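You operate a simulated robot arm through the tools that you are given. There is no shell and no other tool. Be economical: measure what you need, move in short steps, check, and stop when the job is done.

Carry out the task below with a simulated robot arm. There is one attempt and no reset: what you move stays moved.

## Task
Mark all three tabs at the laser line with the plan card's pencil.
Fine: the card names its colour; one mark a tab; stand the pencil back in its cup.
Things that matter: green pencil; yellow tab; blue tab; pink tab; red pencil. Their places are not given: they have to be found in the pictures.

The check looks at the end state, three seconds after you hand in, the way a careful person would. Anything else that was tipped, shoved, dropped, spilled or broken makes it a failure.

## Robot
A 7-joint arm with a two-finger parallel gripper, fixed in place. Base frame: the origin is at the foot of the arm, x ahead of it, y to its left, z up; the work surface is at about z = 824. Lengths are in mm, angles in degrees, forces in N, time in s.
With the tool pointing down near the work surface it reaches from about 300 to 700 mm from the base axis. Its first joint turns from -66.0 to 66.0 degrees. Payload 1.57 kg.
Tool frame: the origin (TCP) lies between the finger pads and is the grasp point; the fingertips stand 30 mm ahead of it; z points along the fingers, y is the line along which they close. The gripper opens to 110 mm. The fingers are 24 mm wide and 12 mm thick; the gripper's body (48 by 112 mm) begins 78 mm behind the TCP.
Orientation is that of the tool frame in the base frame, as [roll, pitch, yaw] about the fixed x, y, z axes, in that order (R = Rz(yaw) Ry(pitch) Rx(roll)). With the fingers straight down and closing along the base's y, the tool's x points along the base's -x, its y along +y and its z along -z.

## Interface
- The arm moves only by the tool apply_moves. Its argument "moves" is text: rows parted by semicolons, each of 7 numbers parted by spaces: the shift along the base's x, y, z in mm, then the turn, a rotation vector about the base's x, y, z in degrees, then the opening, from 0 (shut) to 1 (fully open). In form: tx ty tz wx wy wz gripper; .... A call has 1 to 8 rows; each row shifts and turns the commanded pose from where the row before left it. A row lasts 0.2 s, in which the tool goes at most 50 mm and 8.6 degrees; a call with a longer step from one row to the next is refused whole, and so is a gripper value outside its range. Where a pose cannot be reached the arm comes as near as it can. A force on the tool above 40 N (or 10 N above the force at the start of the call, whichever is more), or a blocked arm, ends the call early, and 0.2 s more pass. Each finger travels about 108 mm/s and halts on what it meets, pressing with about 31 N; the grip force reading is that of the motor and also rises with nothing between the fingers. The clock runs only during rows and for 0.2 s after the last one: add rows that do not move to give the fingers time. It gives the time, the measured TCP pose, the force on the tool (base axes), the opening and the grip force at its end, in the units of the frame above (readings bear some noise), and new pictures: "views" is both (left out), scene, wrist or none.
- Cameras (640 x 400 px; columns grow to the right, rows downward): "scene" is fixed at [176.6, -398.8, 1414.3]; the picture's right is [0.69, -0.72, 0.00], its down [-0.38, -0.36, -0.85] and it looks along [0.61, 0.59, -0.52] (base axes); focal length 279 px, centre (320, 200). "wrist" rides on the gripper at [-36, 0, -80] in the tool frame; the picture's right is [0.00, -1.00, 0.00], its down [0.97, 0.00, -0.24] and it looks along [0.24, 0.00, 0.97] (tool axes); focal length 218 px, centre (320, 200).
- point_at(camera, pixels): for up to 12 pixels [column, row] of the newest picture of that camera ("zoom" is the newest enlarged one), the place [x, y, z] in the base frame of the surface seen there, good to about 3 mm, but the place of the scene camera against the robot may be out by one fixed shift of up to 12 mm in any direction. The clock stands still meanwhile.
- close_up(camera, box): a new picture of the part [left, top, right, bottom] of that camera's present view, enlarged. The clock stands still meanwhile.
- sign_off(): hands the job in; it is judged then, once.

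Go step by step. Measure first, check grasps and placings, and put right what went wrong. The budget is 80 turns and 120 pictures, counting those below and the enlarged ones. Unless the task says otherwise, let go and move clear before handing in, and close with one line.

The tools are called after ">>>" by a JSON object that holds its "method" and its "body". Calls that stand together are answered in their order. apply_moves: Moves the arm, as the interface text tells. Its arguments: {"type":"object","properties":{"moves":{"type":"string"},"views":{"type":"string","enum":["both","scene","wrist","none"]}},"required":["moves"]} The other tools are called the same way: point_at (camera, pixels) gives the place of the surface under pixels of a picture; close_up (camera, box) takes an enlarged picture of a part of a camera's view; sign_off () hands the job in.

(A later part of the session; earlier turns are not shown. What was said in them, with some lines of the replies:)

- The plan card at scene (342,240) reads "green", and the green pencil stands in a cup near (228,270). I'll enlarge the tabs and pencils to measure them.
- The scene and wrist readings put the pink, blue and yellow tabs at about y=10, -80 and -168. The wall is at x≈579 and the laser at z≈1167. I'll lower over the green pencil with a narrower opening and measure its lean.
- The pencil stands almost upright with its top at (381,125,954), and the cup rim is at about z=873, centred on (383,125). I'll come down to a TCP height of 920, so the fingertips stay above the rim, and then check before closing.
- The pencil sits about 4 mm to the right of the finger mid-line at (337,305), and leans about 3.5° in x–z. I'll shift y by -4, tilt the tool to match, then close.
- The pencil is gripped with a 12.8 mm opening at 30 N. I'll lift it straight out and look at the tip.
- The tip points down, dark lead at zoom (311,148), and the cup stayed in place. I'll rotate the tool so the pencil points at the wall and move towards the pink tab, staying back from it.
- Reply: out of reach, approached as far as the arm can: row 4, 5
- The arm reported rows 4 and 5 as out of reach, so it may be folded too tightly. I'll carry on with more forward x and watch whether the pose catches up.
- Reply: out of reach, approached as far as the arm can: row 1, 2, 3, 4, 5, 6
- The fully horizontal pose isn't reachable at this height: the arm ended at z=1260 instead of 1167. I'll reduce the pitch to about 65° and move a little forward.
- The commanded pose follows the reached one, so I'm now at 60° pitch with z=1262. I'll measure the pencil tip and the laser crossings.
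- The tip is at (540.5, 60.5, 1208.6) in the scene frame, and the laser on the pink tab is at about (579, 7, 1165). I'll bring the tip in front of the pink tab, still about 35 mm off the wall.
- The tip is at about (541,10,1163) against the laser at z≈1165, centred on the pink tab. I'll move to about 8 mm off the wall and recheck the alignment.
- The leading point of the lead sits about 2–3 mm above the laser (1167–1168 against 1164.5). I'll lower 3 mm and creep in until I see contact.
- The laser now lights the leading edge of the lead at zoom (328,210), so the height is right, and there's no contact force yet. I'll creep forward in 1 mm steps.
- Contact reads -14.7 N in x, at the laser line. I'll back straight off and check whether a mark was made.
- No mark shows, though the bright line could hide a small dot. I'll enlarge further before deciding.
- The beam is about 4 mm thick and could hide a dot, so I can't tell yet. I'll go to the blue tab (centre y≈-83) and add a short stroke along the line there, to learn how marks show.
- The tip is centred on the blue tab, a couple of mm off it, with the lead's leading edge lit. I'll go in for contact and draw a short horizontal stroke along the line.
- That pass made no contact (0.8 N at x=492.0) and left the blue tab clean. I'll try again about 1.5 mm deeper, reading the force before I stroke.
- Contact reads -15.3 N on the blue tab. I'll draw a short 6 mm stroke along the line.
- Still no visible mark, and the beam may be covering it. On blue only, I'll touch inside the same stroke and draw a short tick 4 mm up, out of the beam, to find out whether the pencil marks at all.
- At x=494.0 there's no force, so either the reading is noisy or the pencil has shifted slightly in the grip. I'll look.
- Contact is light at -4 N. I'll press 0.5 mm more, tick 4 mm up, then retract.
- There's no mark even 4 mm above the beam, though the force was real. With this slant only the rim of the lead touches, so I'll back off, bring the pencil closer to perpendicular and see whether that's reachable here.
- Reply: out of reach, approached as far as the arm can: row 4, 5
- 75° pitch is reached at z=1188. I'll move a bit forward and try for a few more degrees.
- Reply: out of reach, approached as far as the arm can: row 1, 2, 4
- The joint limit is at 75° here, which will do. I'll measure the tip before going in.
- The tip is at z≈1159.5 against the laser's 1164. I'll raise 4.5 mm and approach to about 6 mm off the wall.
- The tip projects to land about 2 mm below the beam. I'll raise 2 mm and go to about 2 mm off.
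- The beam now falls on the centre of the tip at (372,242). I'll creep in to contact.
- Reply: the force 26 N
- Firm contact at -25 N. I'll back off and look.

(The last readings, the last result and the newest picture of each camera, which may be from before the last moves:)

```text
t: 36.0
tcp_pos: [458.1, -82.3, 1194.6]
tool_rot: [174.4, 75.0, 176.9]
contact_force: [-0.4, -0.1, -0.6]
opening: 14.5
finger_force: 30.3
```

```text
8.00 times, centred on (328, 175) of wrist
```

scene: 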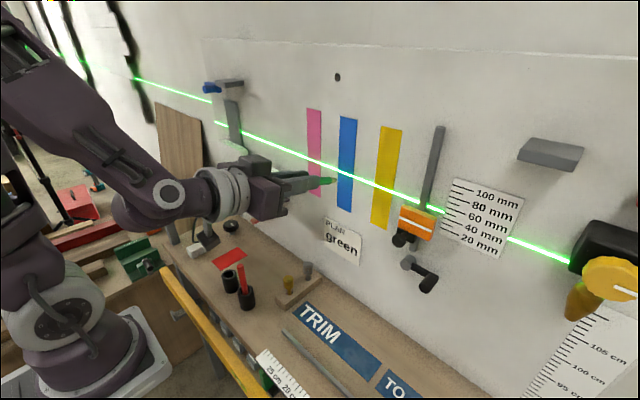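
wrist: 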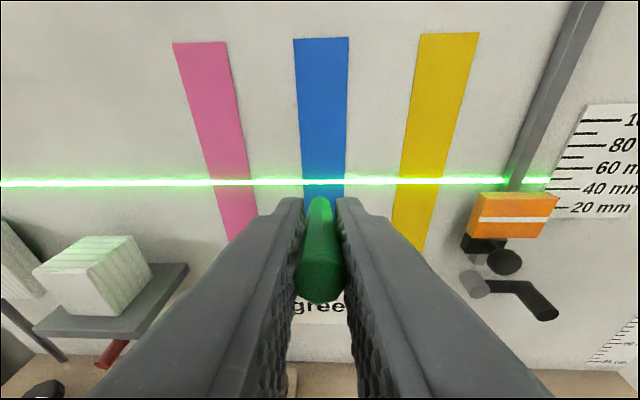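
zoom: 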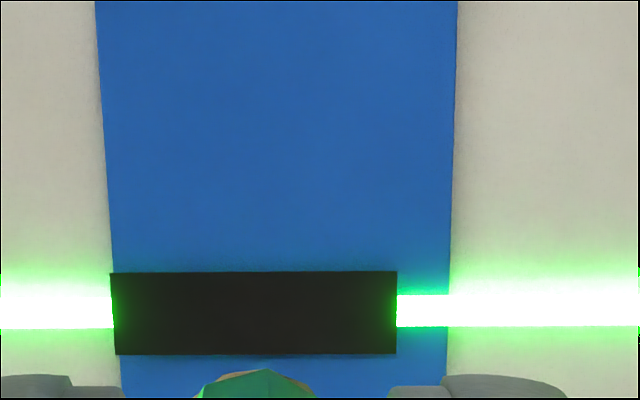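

The perpendicular press worked: one dark bar on the blue tab, centred on the beam. I'll do the same on pink, at TCP y≈7.5 with the same height and pitch.

>>> {"method": "apply_moves", "body": {"moves": "0 30 0 0 0 0 0.05; 0 30 0 0 0 0 0.05; 0 30 0 0 0 0 0.05; 0 0 0 0 0 0 0.05; 10 0 0 0 0 0 0.05; 10 0 0 0 0 0 0.05; 0 0 0 0 0 0 0.05; 0 0 0 0 0 0 0.05", "views": "none"}}

>>> {"method": "close_up", "body": {"camera": "scene", "box": [288, 145, 336, 175]}}

```text
t: 37.8
tcp_pos: [477.2, -73.5, 1195.3]
tool_rot: [174.4, 75.1, 176.9]
contact_force: [-0.4, -0.5, 0.8]
opening: 14.6
finger_force: 31.0
out of reach, approached as far as the arm can: row 1, 2, 3
```

```text
13.33 times, centred on (312, 160) of scene
```

zoom: 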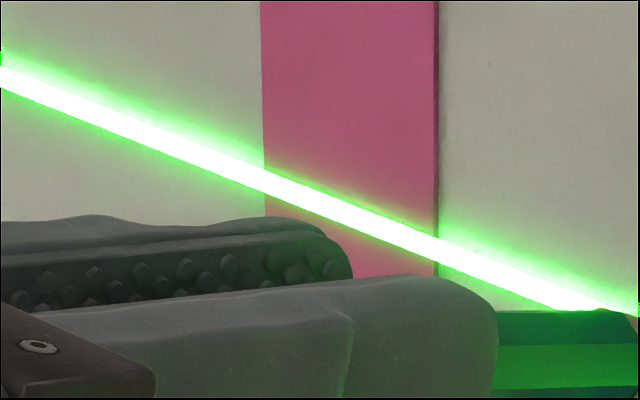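

The +y moves hit the joint limit at this pitch. I'll do yellow first, since it's further out and easier to reach, then pink at a slightly lower pitch.

>>> {"method": "apply_moves", "body": {"moves": "-8 0 0 0 0 0 0.05; -10 0 0 0 0 0 0.05; 0 -34 0 0 0 0 0.05; 0 -34 0 0 0 0 0.05; 0 -33 0 0 0 0 0.05; 8 0 0 0 0 0 0.05; 8 0 0 0 0 0 0.05; 0 0 0 0 0 0 0.05", "views": "scene"}}

>>> {"method": "close_up", "body": {"camera": "scene", "box": [352, 170, 400, 200]}}

```text
t: 39.6
tcp_pos: [472.2, -171.0, 1192.1]
tool_rot: [174.5, 75.0, 176.8]
contact_force: [-0.1, 0.2, -0.9]
opening: 14.5
finger_force: 30.4
```

scene: 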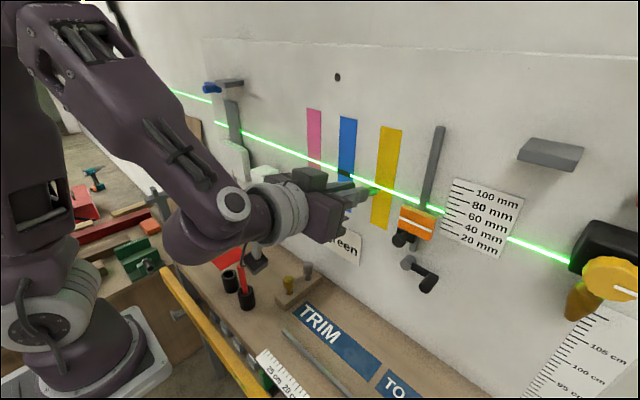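

```text
13.33 times, centred on (376, 185) of scene
```

zoom: 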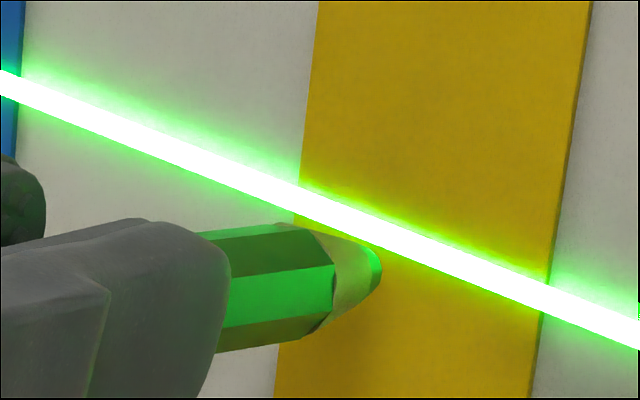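

The tip is in front of yellow, slightly low at z=1192.1 where I want 1194.4. I'll adjust and move to about 3 mm off.

>>> {"method": "apply_moves", "body": {"moves": "2 -3 2 0 0 0 0.05; 4 0 0.3 0 0 0 0.05; 0 0 0 0 0 0 0.05; 0 0 0 0 0 0 0.05", "views": "none"}}

>>> {"method": "close_up", "body": {"camera": "scene", "box": [352, 170, 400, 200]}}

```text
t: 40.6
tcp_pos: [479.0, -175.9, 1196.7]
tool_rot: [174.4, 75.0, 176.9]
contact_force: [-0.6, -0.2, -1.2]
opening: 14.3
finger_force: 31.0
```

```text
13.33 times, centred on (376, 185) of scene
```

zoom: 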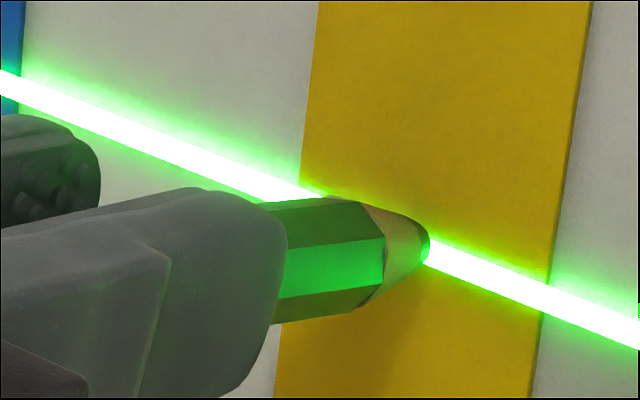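

The tip is about 1.5 mm higher relative to the beam than it was on blue. I'll lower that much and press in.

>>> {"method": "apply_moves", "body": {"moves": "0 0 -1.6 0 0 0 0.05; 0 0 0 0 0 0 0.05; 1 0 0 0 0 0 0.05; 1 0 0 0 0 0 0.05; 1 0 0 0 0 0 0.05; 0 0 0 0 0 0 0.05", "views": "none"}}

```text
t: 42.0
tcp_pos: [482.5, -176.2, 1195.9]
tool_rot: [174.4, 75.1, 176.6]
contact_force: [-24.4, 1.8, 1.6]
opening: 14.5
finger_force: 30.9
```

Contact reads -24 N on yellow. I'll retract and check.

>>> {"method": "apply_moves", "body": {"moves": "-5 0 0 0 0 0 0.05; -10 0 0 0 0 0 0.05; -10 0 0 0 0 0 0.05; 0 0 0 0 0 0 0.05", "views": "none"}}

>>> {"method": "close_up", "body": {"camera": "scene", "box": [352, 165, 416, 205]}}

```text
t: 43.0
tcp_pos: [456.9, -176.6, 1195.3]
tool_rot: [174.4, 75.0, 176.7]
contact_force: [-0.5, -0.2, -0.3]
opening: 14.6
finger_force: 30.3
```

```text
10.00 times, centred on (384, 185) of scene
```

zoom: 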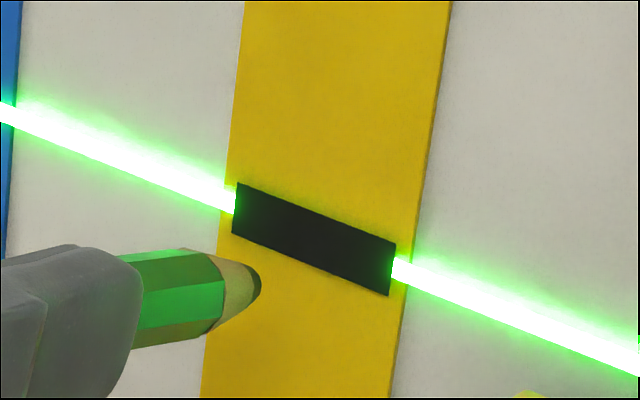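

The yellow mark is good. At the pink tab the radius is the limiting factor, so I'll traverse closer to the wall at x≈471, with the tip about 10 mm off.

>>> {"method": "apply_moves", "body": {"moves": "14 0 0 0 0 0 0.05; 0 34 0 0 0 0 0.05; 0 34 0 0 0 0 0.05; 0 34 0 0 0 0 0.05; 0 34 0 0 0 0 0.05; 0 34 0 0 0 0 0.05; 0 13 0 0 0 0 0.05; 0 0 0 0 0 0 0.05", "views": "none"}}

>>> {"method": "close_up", "body": {"camera": "scene", "box": [280, 140, 344, 180]}}

```text
t: 44.8
tcp_pos: [478.8, 4.8, 1209.0]
tool_rot: [174.4, 74.9, 176.8]
contact_force: [-0.5, -0.2, 0.9]
opening: 14.5
finger_force: 31.1
out of reach, approached as far as the arm can: row 5, 6
```

```text
10.00 times, centred on (312, 160) of scene
```

zoom: 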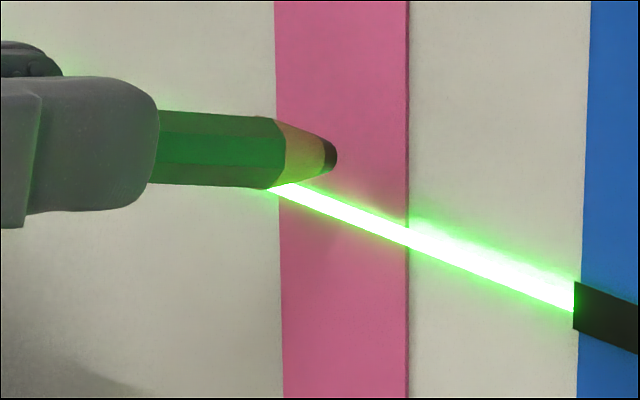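

The arm reached (479,5) but rode up to z=1209. I'll ease the pitch to 70°, still steep enough, and lower to the line.

>>> {"method": "apply_moves", "body": {"moves": "-4 1 0 0 5 0 0.05; 0 1 -3 0 0 0 0.05; 4 0 -3 0 0 0 0.05; 0 0 0 0 0 0 0.05; 0 0 0 0 0 0 0.05", "views": "none"}}

>>> {"method": "close_up", "body": {"camera": "scene", "box": [288, 145, 336, 175]}}

```text
t: 46.0
tcp_pos: [475.8, 5.6, 1198.6]
tool_rot: [175.2, 70.0, 177.5]
contact_force: [0.3, -1.0, -0.3]
opening: 14.5
finger_force: 30.4
```

```text
13.33 times, centred on (312, 160) of scene
```

zoom: 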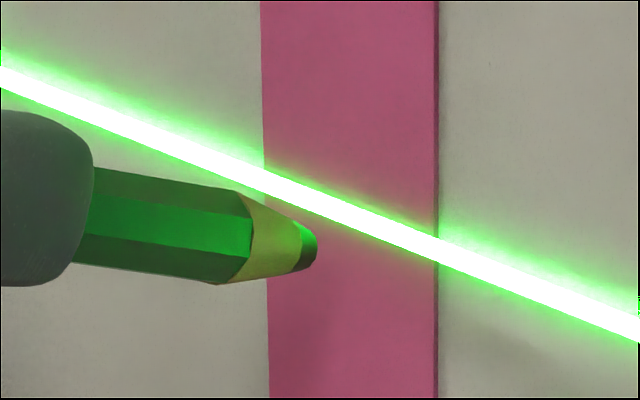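

The tip is about 3 mm low, with about 9 mm to go. I'll step forward and add 3° of pitch, which also raises the tip.

>>> {"method": "apply_moves", "body": {"moves": "4 1 0 0 0 0 0.05; 0 0 0 0 -1.5 0 0.05; 0 0 -1 0 -1.5 0 0.05; 0 0 0 0 0 0 0.05; 0 0 0 0 0 0 0.05", "views": "none"}}

>>> {"method": "close_up", "body": {"camera": "scene", "box": [288, 145, 336, 175]}}

```text
t: 47.2
tcp_pos: [481.1, 8.2, 1197.3]
tool_rot: [174.7, 72.8, 177.4]
contact_force: [0.1, -0.2, 0.1]
opening: 14.6
finger_force: 31.4
```

```text
13.33 times, centred on (312, 160) of scene
```

zoom: 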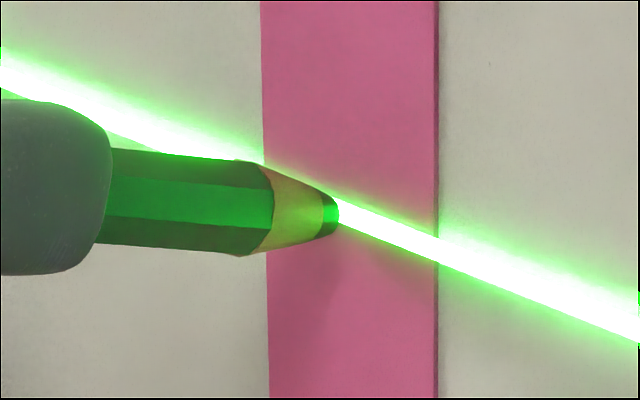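

72.8° is reached and the beam falls on the lead at (332,212), projecting right onto the line. I'll press in.

>>> {"method": "apply_moves", "body": {"moves": "1 0 0 0 0 0 0.05; 1 0 0 0 0 0 0.05; 1 0 0 0 0 0 0.05; 0 0 0 0 0 0 0.05", "views": "none"}}

```text
t: 48.2
tcp_pos: [483.8, 6.9, 1197.2]
tool_rot: [174.8, 72.8, 177.2]
contact_force: [-5.9, -0.3, 0.2]
opening: 14.7
finger_force: 30.8
```

Contact is light at -6 N. I'll press on within the same contact to about 20+ N.

>>> {"method": "apply_moves", "body": {"moves": "0.7 0 0 0 0 0 0.05; 0.7 0 0 0 0 0 0.05; 0 0 0 0 0 0 0.05", "views": "none"}}

>>> {"method": "apply_moves", "body": {"moves": "-5 0 0 0 0 0 0.05; -6 0 0 0 0 0 0.05; 0 0 0 0 0 0 0.05", "views": "none"}}

>>> {"method": "close_up", "body": {"camera": "scene", "box": [288, 140, 352, 180]}}

```text
t: 49.0
tcp_pos: [484.1, 8.1, 1196.6]
tool_rot: [174.8, 72.9, 177.2]
contact_force: [-16.3, 0.3, 0.4]
opening: 14.3
finger_force: 30.7
```

```text
t: 49.8
tcp_pos: [474.2, 6.9, 1200.7]
tool_rot: [174.9, 72.8, 177.2]
contact_force: [0.5, 0.6, 0.2]
opening: 14.5
finger_force: 30.8
out of reach, approached as far as the arm can: row 2
```

```text
10.00 times, centred on (320, 160) of scene
```

zoom: 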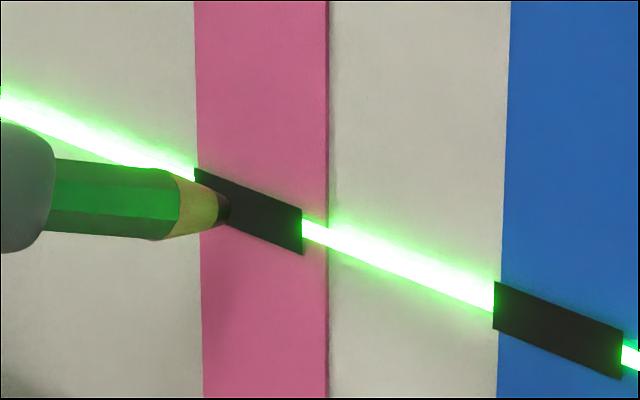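

All three tabs now carry one bar each on the line. I'll back away and turn the pencil upright again.

>>> {"method": "apply_moves", "body": {"moves": "-6 0 0 0 8 0 0.05; -10 0 0 0 8 0 0.05; -10 0 0 0 8 0 0.05; -10 0 0 0 8 0 0.05; -10 5 0 0 8 0 0.05; -10 5 0 0 8 0 0.05; -10 5 0 0 8 0 0.05; -10 5 0 0 8 0 0.05", "views": "none"}}

>>> {"method": "apply_moves", "body": {"moves": "-5 20 0 0 5.3 0 0.05; 0 25 0 0 0 0 0.05; 0 25 0 0 0 0 0.05; 0 25 0 0 0 0 0.05; 0 0 0 0 0 0 0.05; 0 0 0 0 0 0 0.05"}}

```text
t: 51.6
tcp_pos: [401.0, 31.0, 1200.1]
tool_rot: [177.3, 8.9, 179.1]
contact_force: [-0.2, -0.2, -0.2]
opening: 14.2
finger_force: 30.4
out of reach, approached as far as the arm can: row 3
```

```text
t: 53.0
tcp_pos: [398.6, 123.8, 1199.7]
tool_rot: [177.4, 3.9, 179.1]
contact_force: [0.6, 0.2, -0.4]
opening: 14.6
finger_force: 31.5
```

scene: 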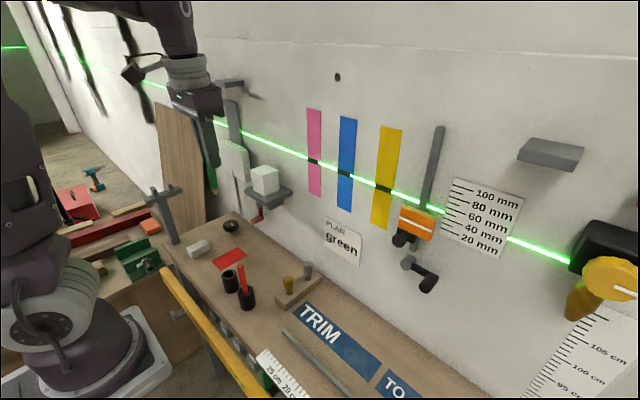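
wrist: 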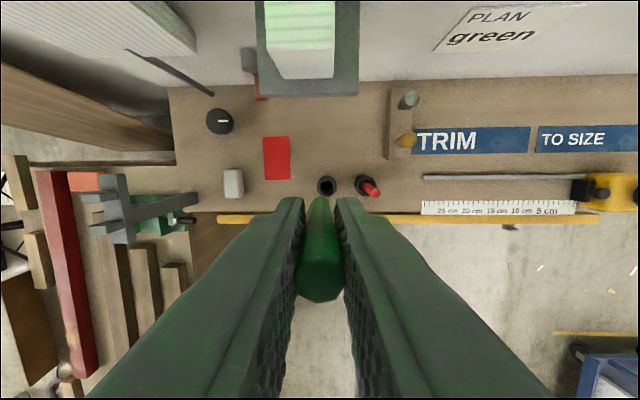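

The marks at (314,161), (345,173) and (383,187) all look right. I'll level the roll and measure the pencil axis and the cup.

>>> {"method": "apply_moves", "body": {"moves": "-8 0 -20 -2.6 0 0.9 0.05; -8 0 -30 0 0 0 0.05; 0 0 -30 0 0 0 0.05; 0 0 -30 0 0 0 0.05; 0 0 0 0 0 0 0.05; 0 0 0 0 0 0 0.05", "views": "wrist"}}

>>> {"method": "close_up", "body": {"camera": "scene", "box": [180, 190, 276, 310]}}

```text
t: 54.4
tcp_pos: [384.0, 125.0, 1088.9]
tool_rot: [-180.0, 3.8, -179.7]
contact_force: [0.7, -0.1, 0.3]
opening: 14.6
finger_force: 30.3
```

wrist: 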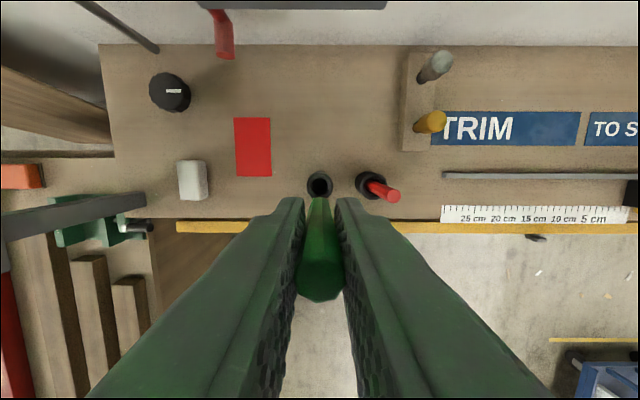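

```text
3.33 times, centred on (228, 250) of scene
```

zoom: 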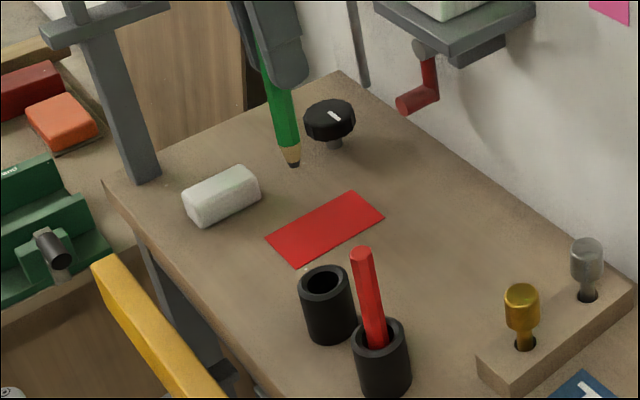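

>>> {"method": "point_at", "body": {"camera": "zoom", "pixels": [[293, 163], [293, 155], [288, 143], [277, 97], [325, 269], [301, 284], [351, 282], [326, 296]]}}

>>> {"method": "point_at", "body": {"camera": "wrist", "pixels": [[320, 172], [308, 185], [333, 185], [320, 198], [320, 176], [320, 290]]}}

>>> {"method": "close_up", "body": {"camera": "wrist", "box": [288, 160, 352, 200]}}

```text
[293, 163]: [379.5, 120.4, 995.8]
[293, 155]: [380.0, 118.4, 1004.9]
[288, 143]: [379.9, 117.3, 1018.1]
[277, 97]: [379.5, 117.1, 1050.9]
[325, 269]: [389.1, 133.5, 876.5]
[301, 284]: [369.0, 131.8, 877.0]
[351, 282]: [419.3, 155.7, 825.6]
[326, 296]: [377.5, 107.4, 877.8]
```

```text
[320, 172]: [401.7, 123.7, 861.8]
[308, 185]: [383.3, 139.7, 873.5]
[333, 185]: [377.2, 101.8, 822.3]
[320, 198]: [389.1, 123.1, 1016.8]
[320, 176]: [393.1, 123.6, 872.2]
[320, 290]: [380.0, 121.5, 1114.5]
```

```text
10.00 times, centred on (320, 180) of wrist
```

zoom: 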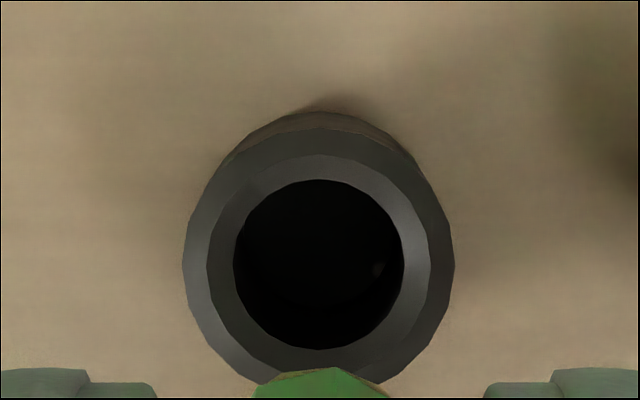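

The pencil hangs nearly vertical, with its tip about 2 mm short in x and 1 mm in y of the cup centre. I'll shift and descend until the tip is just above the rim, then check.

>>> {"method": "apply_moves", "body": {"moves": "2 1 -30 0 0 0 0.05; 0 0 -35 0 0 0 0.05; 0 0 -33 0 0 0 0.05; 0 0 0 0 0 0 0.05; 0 0 0 0 0 0 0.05", "views": "none"}}

>>> {"method": "close_up", "body": {"camera": "scene", "box": [204, 240, 268, 300]}}

>>> {"method": "close_up", "body": {"camera": "wrist", "box": [272, 160, 368, 220]}}

```text
t: 55.6
tcp_pos: [384.4, 125.6, 989.9]
tool_rot: [-179.9, 3.8, -179.8]
contact_force: [-0.5, -0.1, 0.0]
opening: 14.3
finger_force: 30.8
```

```text
6.67 times, centred on (236, 270) of scene
```

zoom: 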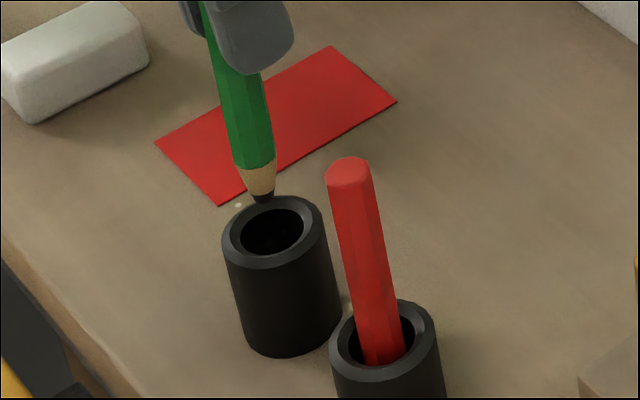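

```text
6.67 times, centred on (320, 190) of wrist
```

zoom: 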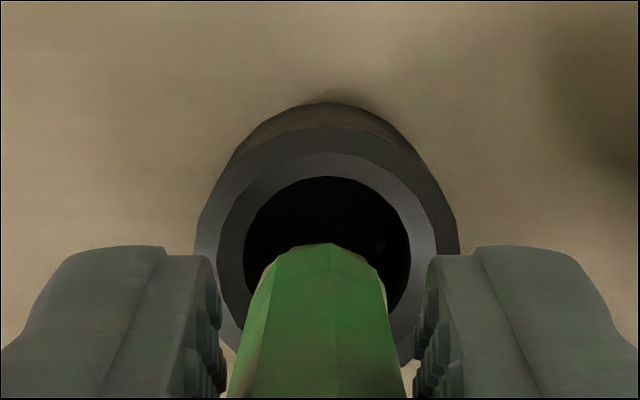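

The tip at zoom (263,200) is heading for the hole centre (273,231) within about 1.5 mm. I'll shift x +1 and lower into the cup.

>>> {"method": "apply_moves", "body": {"moves": "1.2 0 -8 0 0 0 0.05; 0 0 -12 0 0 0 0.05; 0 0 -12 0 0 0 0.05; 0 0 0 0 0 0 0.05", "views": "none"}}

>>> {"method": "close_up", "body": {"camera": "scene", "box": [204, 240, 268, 300]}}

```text
t: 56.6
tcp_pos: [386.6, 127.0, 961.9]
tool_rot: [179.9, 3.7, -179.8]
contact_force: [0.1, -0.4, 0.5]
opening: 14.6
finger_force: 30.8
```

```text
6.67 times, centred on (236, 270) of scene
```

zoom: 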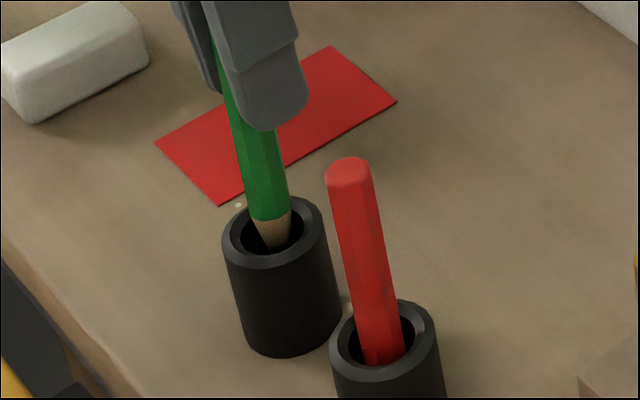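

The tip is inside the cup with no contact force. I'll lower it gently further.

>>> {"method": "apply_moves", "body": {"moves": "0 0 -10 0 0 0 0.05; 0 0 -10 0 0 0 0.05; 0 0 -8 0 0 0 0.05; 0 0 -4 0 0 0 0.05; 0 0 -3 0 0 0 0.05; 0 0 0 0 0 0 0.05", "views": "wrist"}}

>>> {"method": "close_up", "body": {"camera": "scene", "box": [204, 240, 268, 300]}}

```text
t: 58.0
tcp_pos: [386.4, 126.5, 926.1]
tool_rot: [180.0, 3.9, -179.8]
contact_force: [-2.3, -1.7, 25.3]
opening: 14.4
finger_force: 30.1
```

wrist: 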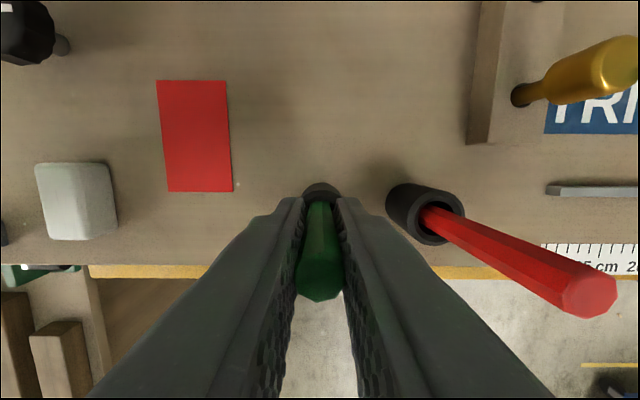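

```text
6.67 times, centred on (236, 270) of scene
```

zoom: 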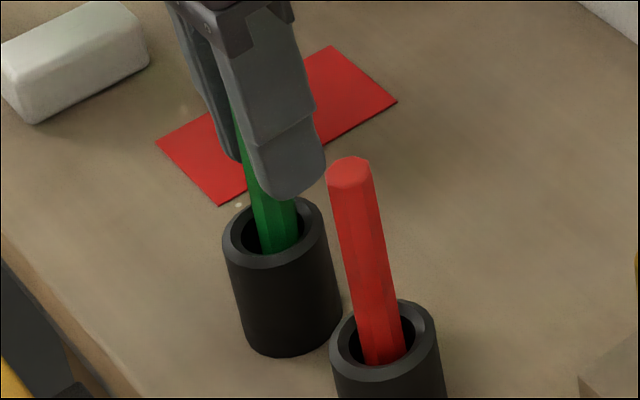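

The pencil has bottomed with 25 N upward. I'll ease up 1 mm, open gently to 0.4 and rise clear.

>>> {"method": "apply_moves", "body": {"moves": "0 0 1 0 0 0 0.05; 0 0 0 0 0 0 0.15; 0 0 0 0 0 0 0.25; 0 0 0 0 0 0 0.4; 0 0 0 0 0 0 0.4; 0 0 0 0 0 0 0.4", "views": "wrist"}}

```text
t: 59.4
tcp_pos: [383.9, 125.6, 927.2]
tool_rot: [-180.0, 3.8, -179.9]
contact_force: [0.5, 1.0, 0.3]
opening: 43.9
finger_force: 0.1
```

wrist: 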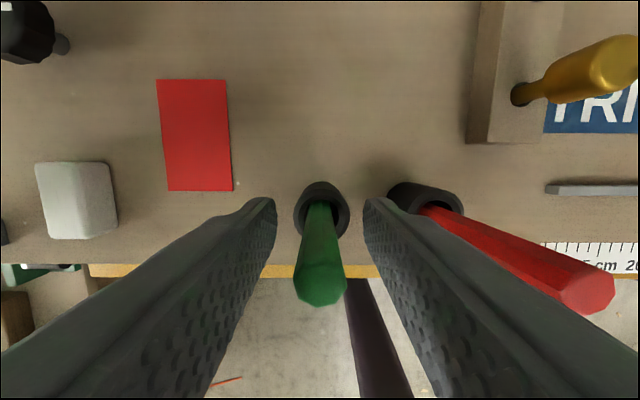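

The pencil stands free in its cup between the open fingers. I'll rise straight up and check everything.

>>> {"method": "apply_moves", "body": {"moves": "0 0 25 0 0 0 0.4; 0 0 35 0 0 0 0.4; 0 0 45 0 0 0 0.4; 0 0 45 0 0 0 0.4; 0 0 45 0 0 0 0.4; 0 0 0 0 0 0 0.4"}}

>>> {"method": "close_up", "body": {"camera": "scene", "box": [190, 220, 310, 320]}}

>>> {"method": "close_up", "body": {"camera": "scene", "box": [280, 130, 408, 210]}}

```text
t: 60.8
tcp_pos: [386.1, 128.1, 1122.7]
tool_rot: [180.0, 3.8, -179.7]
contact_force: [0.6, 0.6, -0.2]
opening: 44.1
finger_force: 0.0
```

scene: 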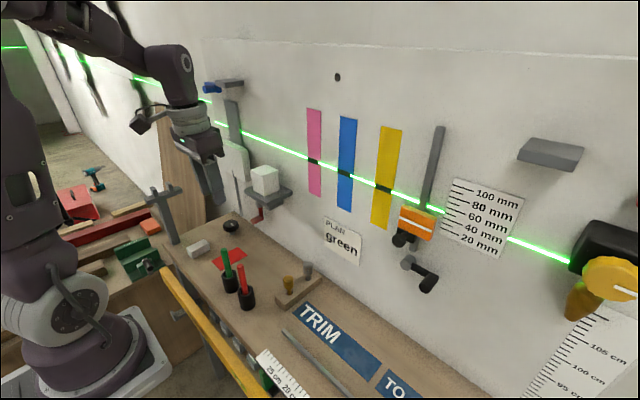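
wrist: 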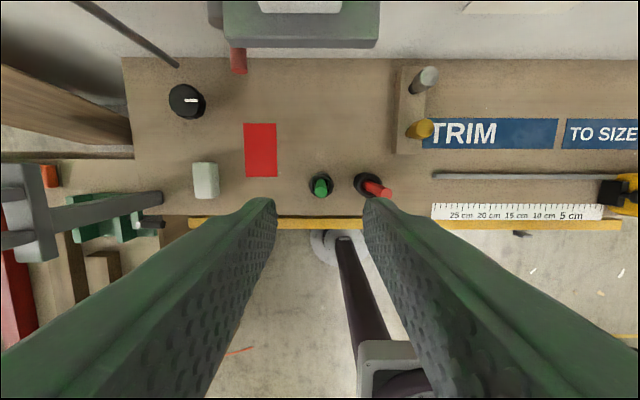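

```text
4.00 times, centred on (250, 270) of scene
```

zoom: 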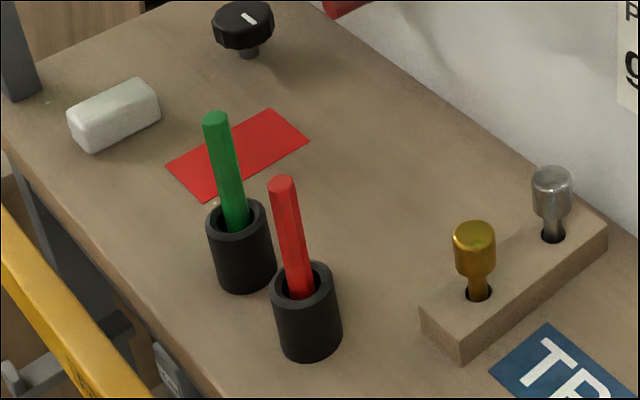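

```text
5.00 times, centred on (344, 170) of scene
```

zoom: 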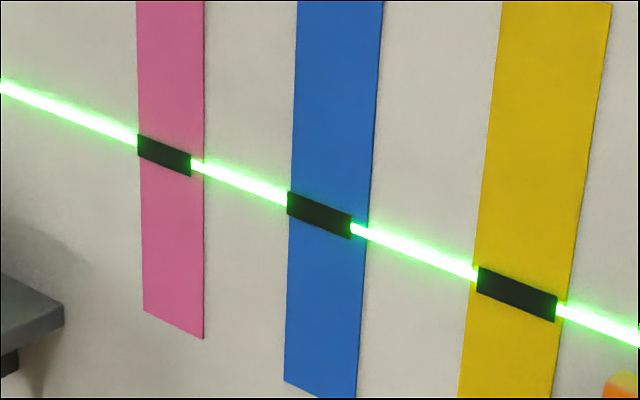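

Each tab has one bar on the laser line at zoom (163,155), (320,213) and (516,293). The green pencil is back upright in its cup and nothing else has moved, so I'm handing in.

>>> {"method": "sign_off", "body": {}}

```text
The job is handed in.
```

I marked the pink, blue and yellow tabs once each at the laser line with the green pencil, stood it back in its cup, and handed the job in.
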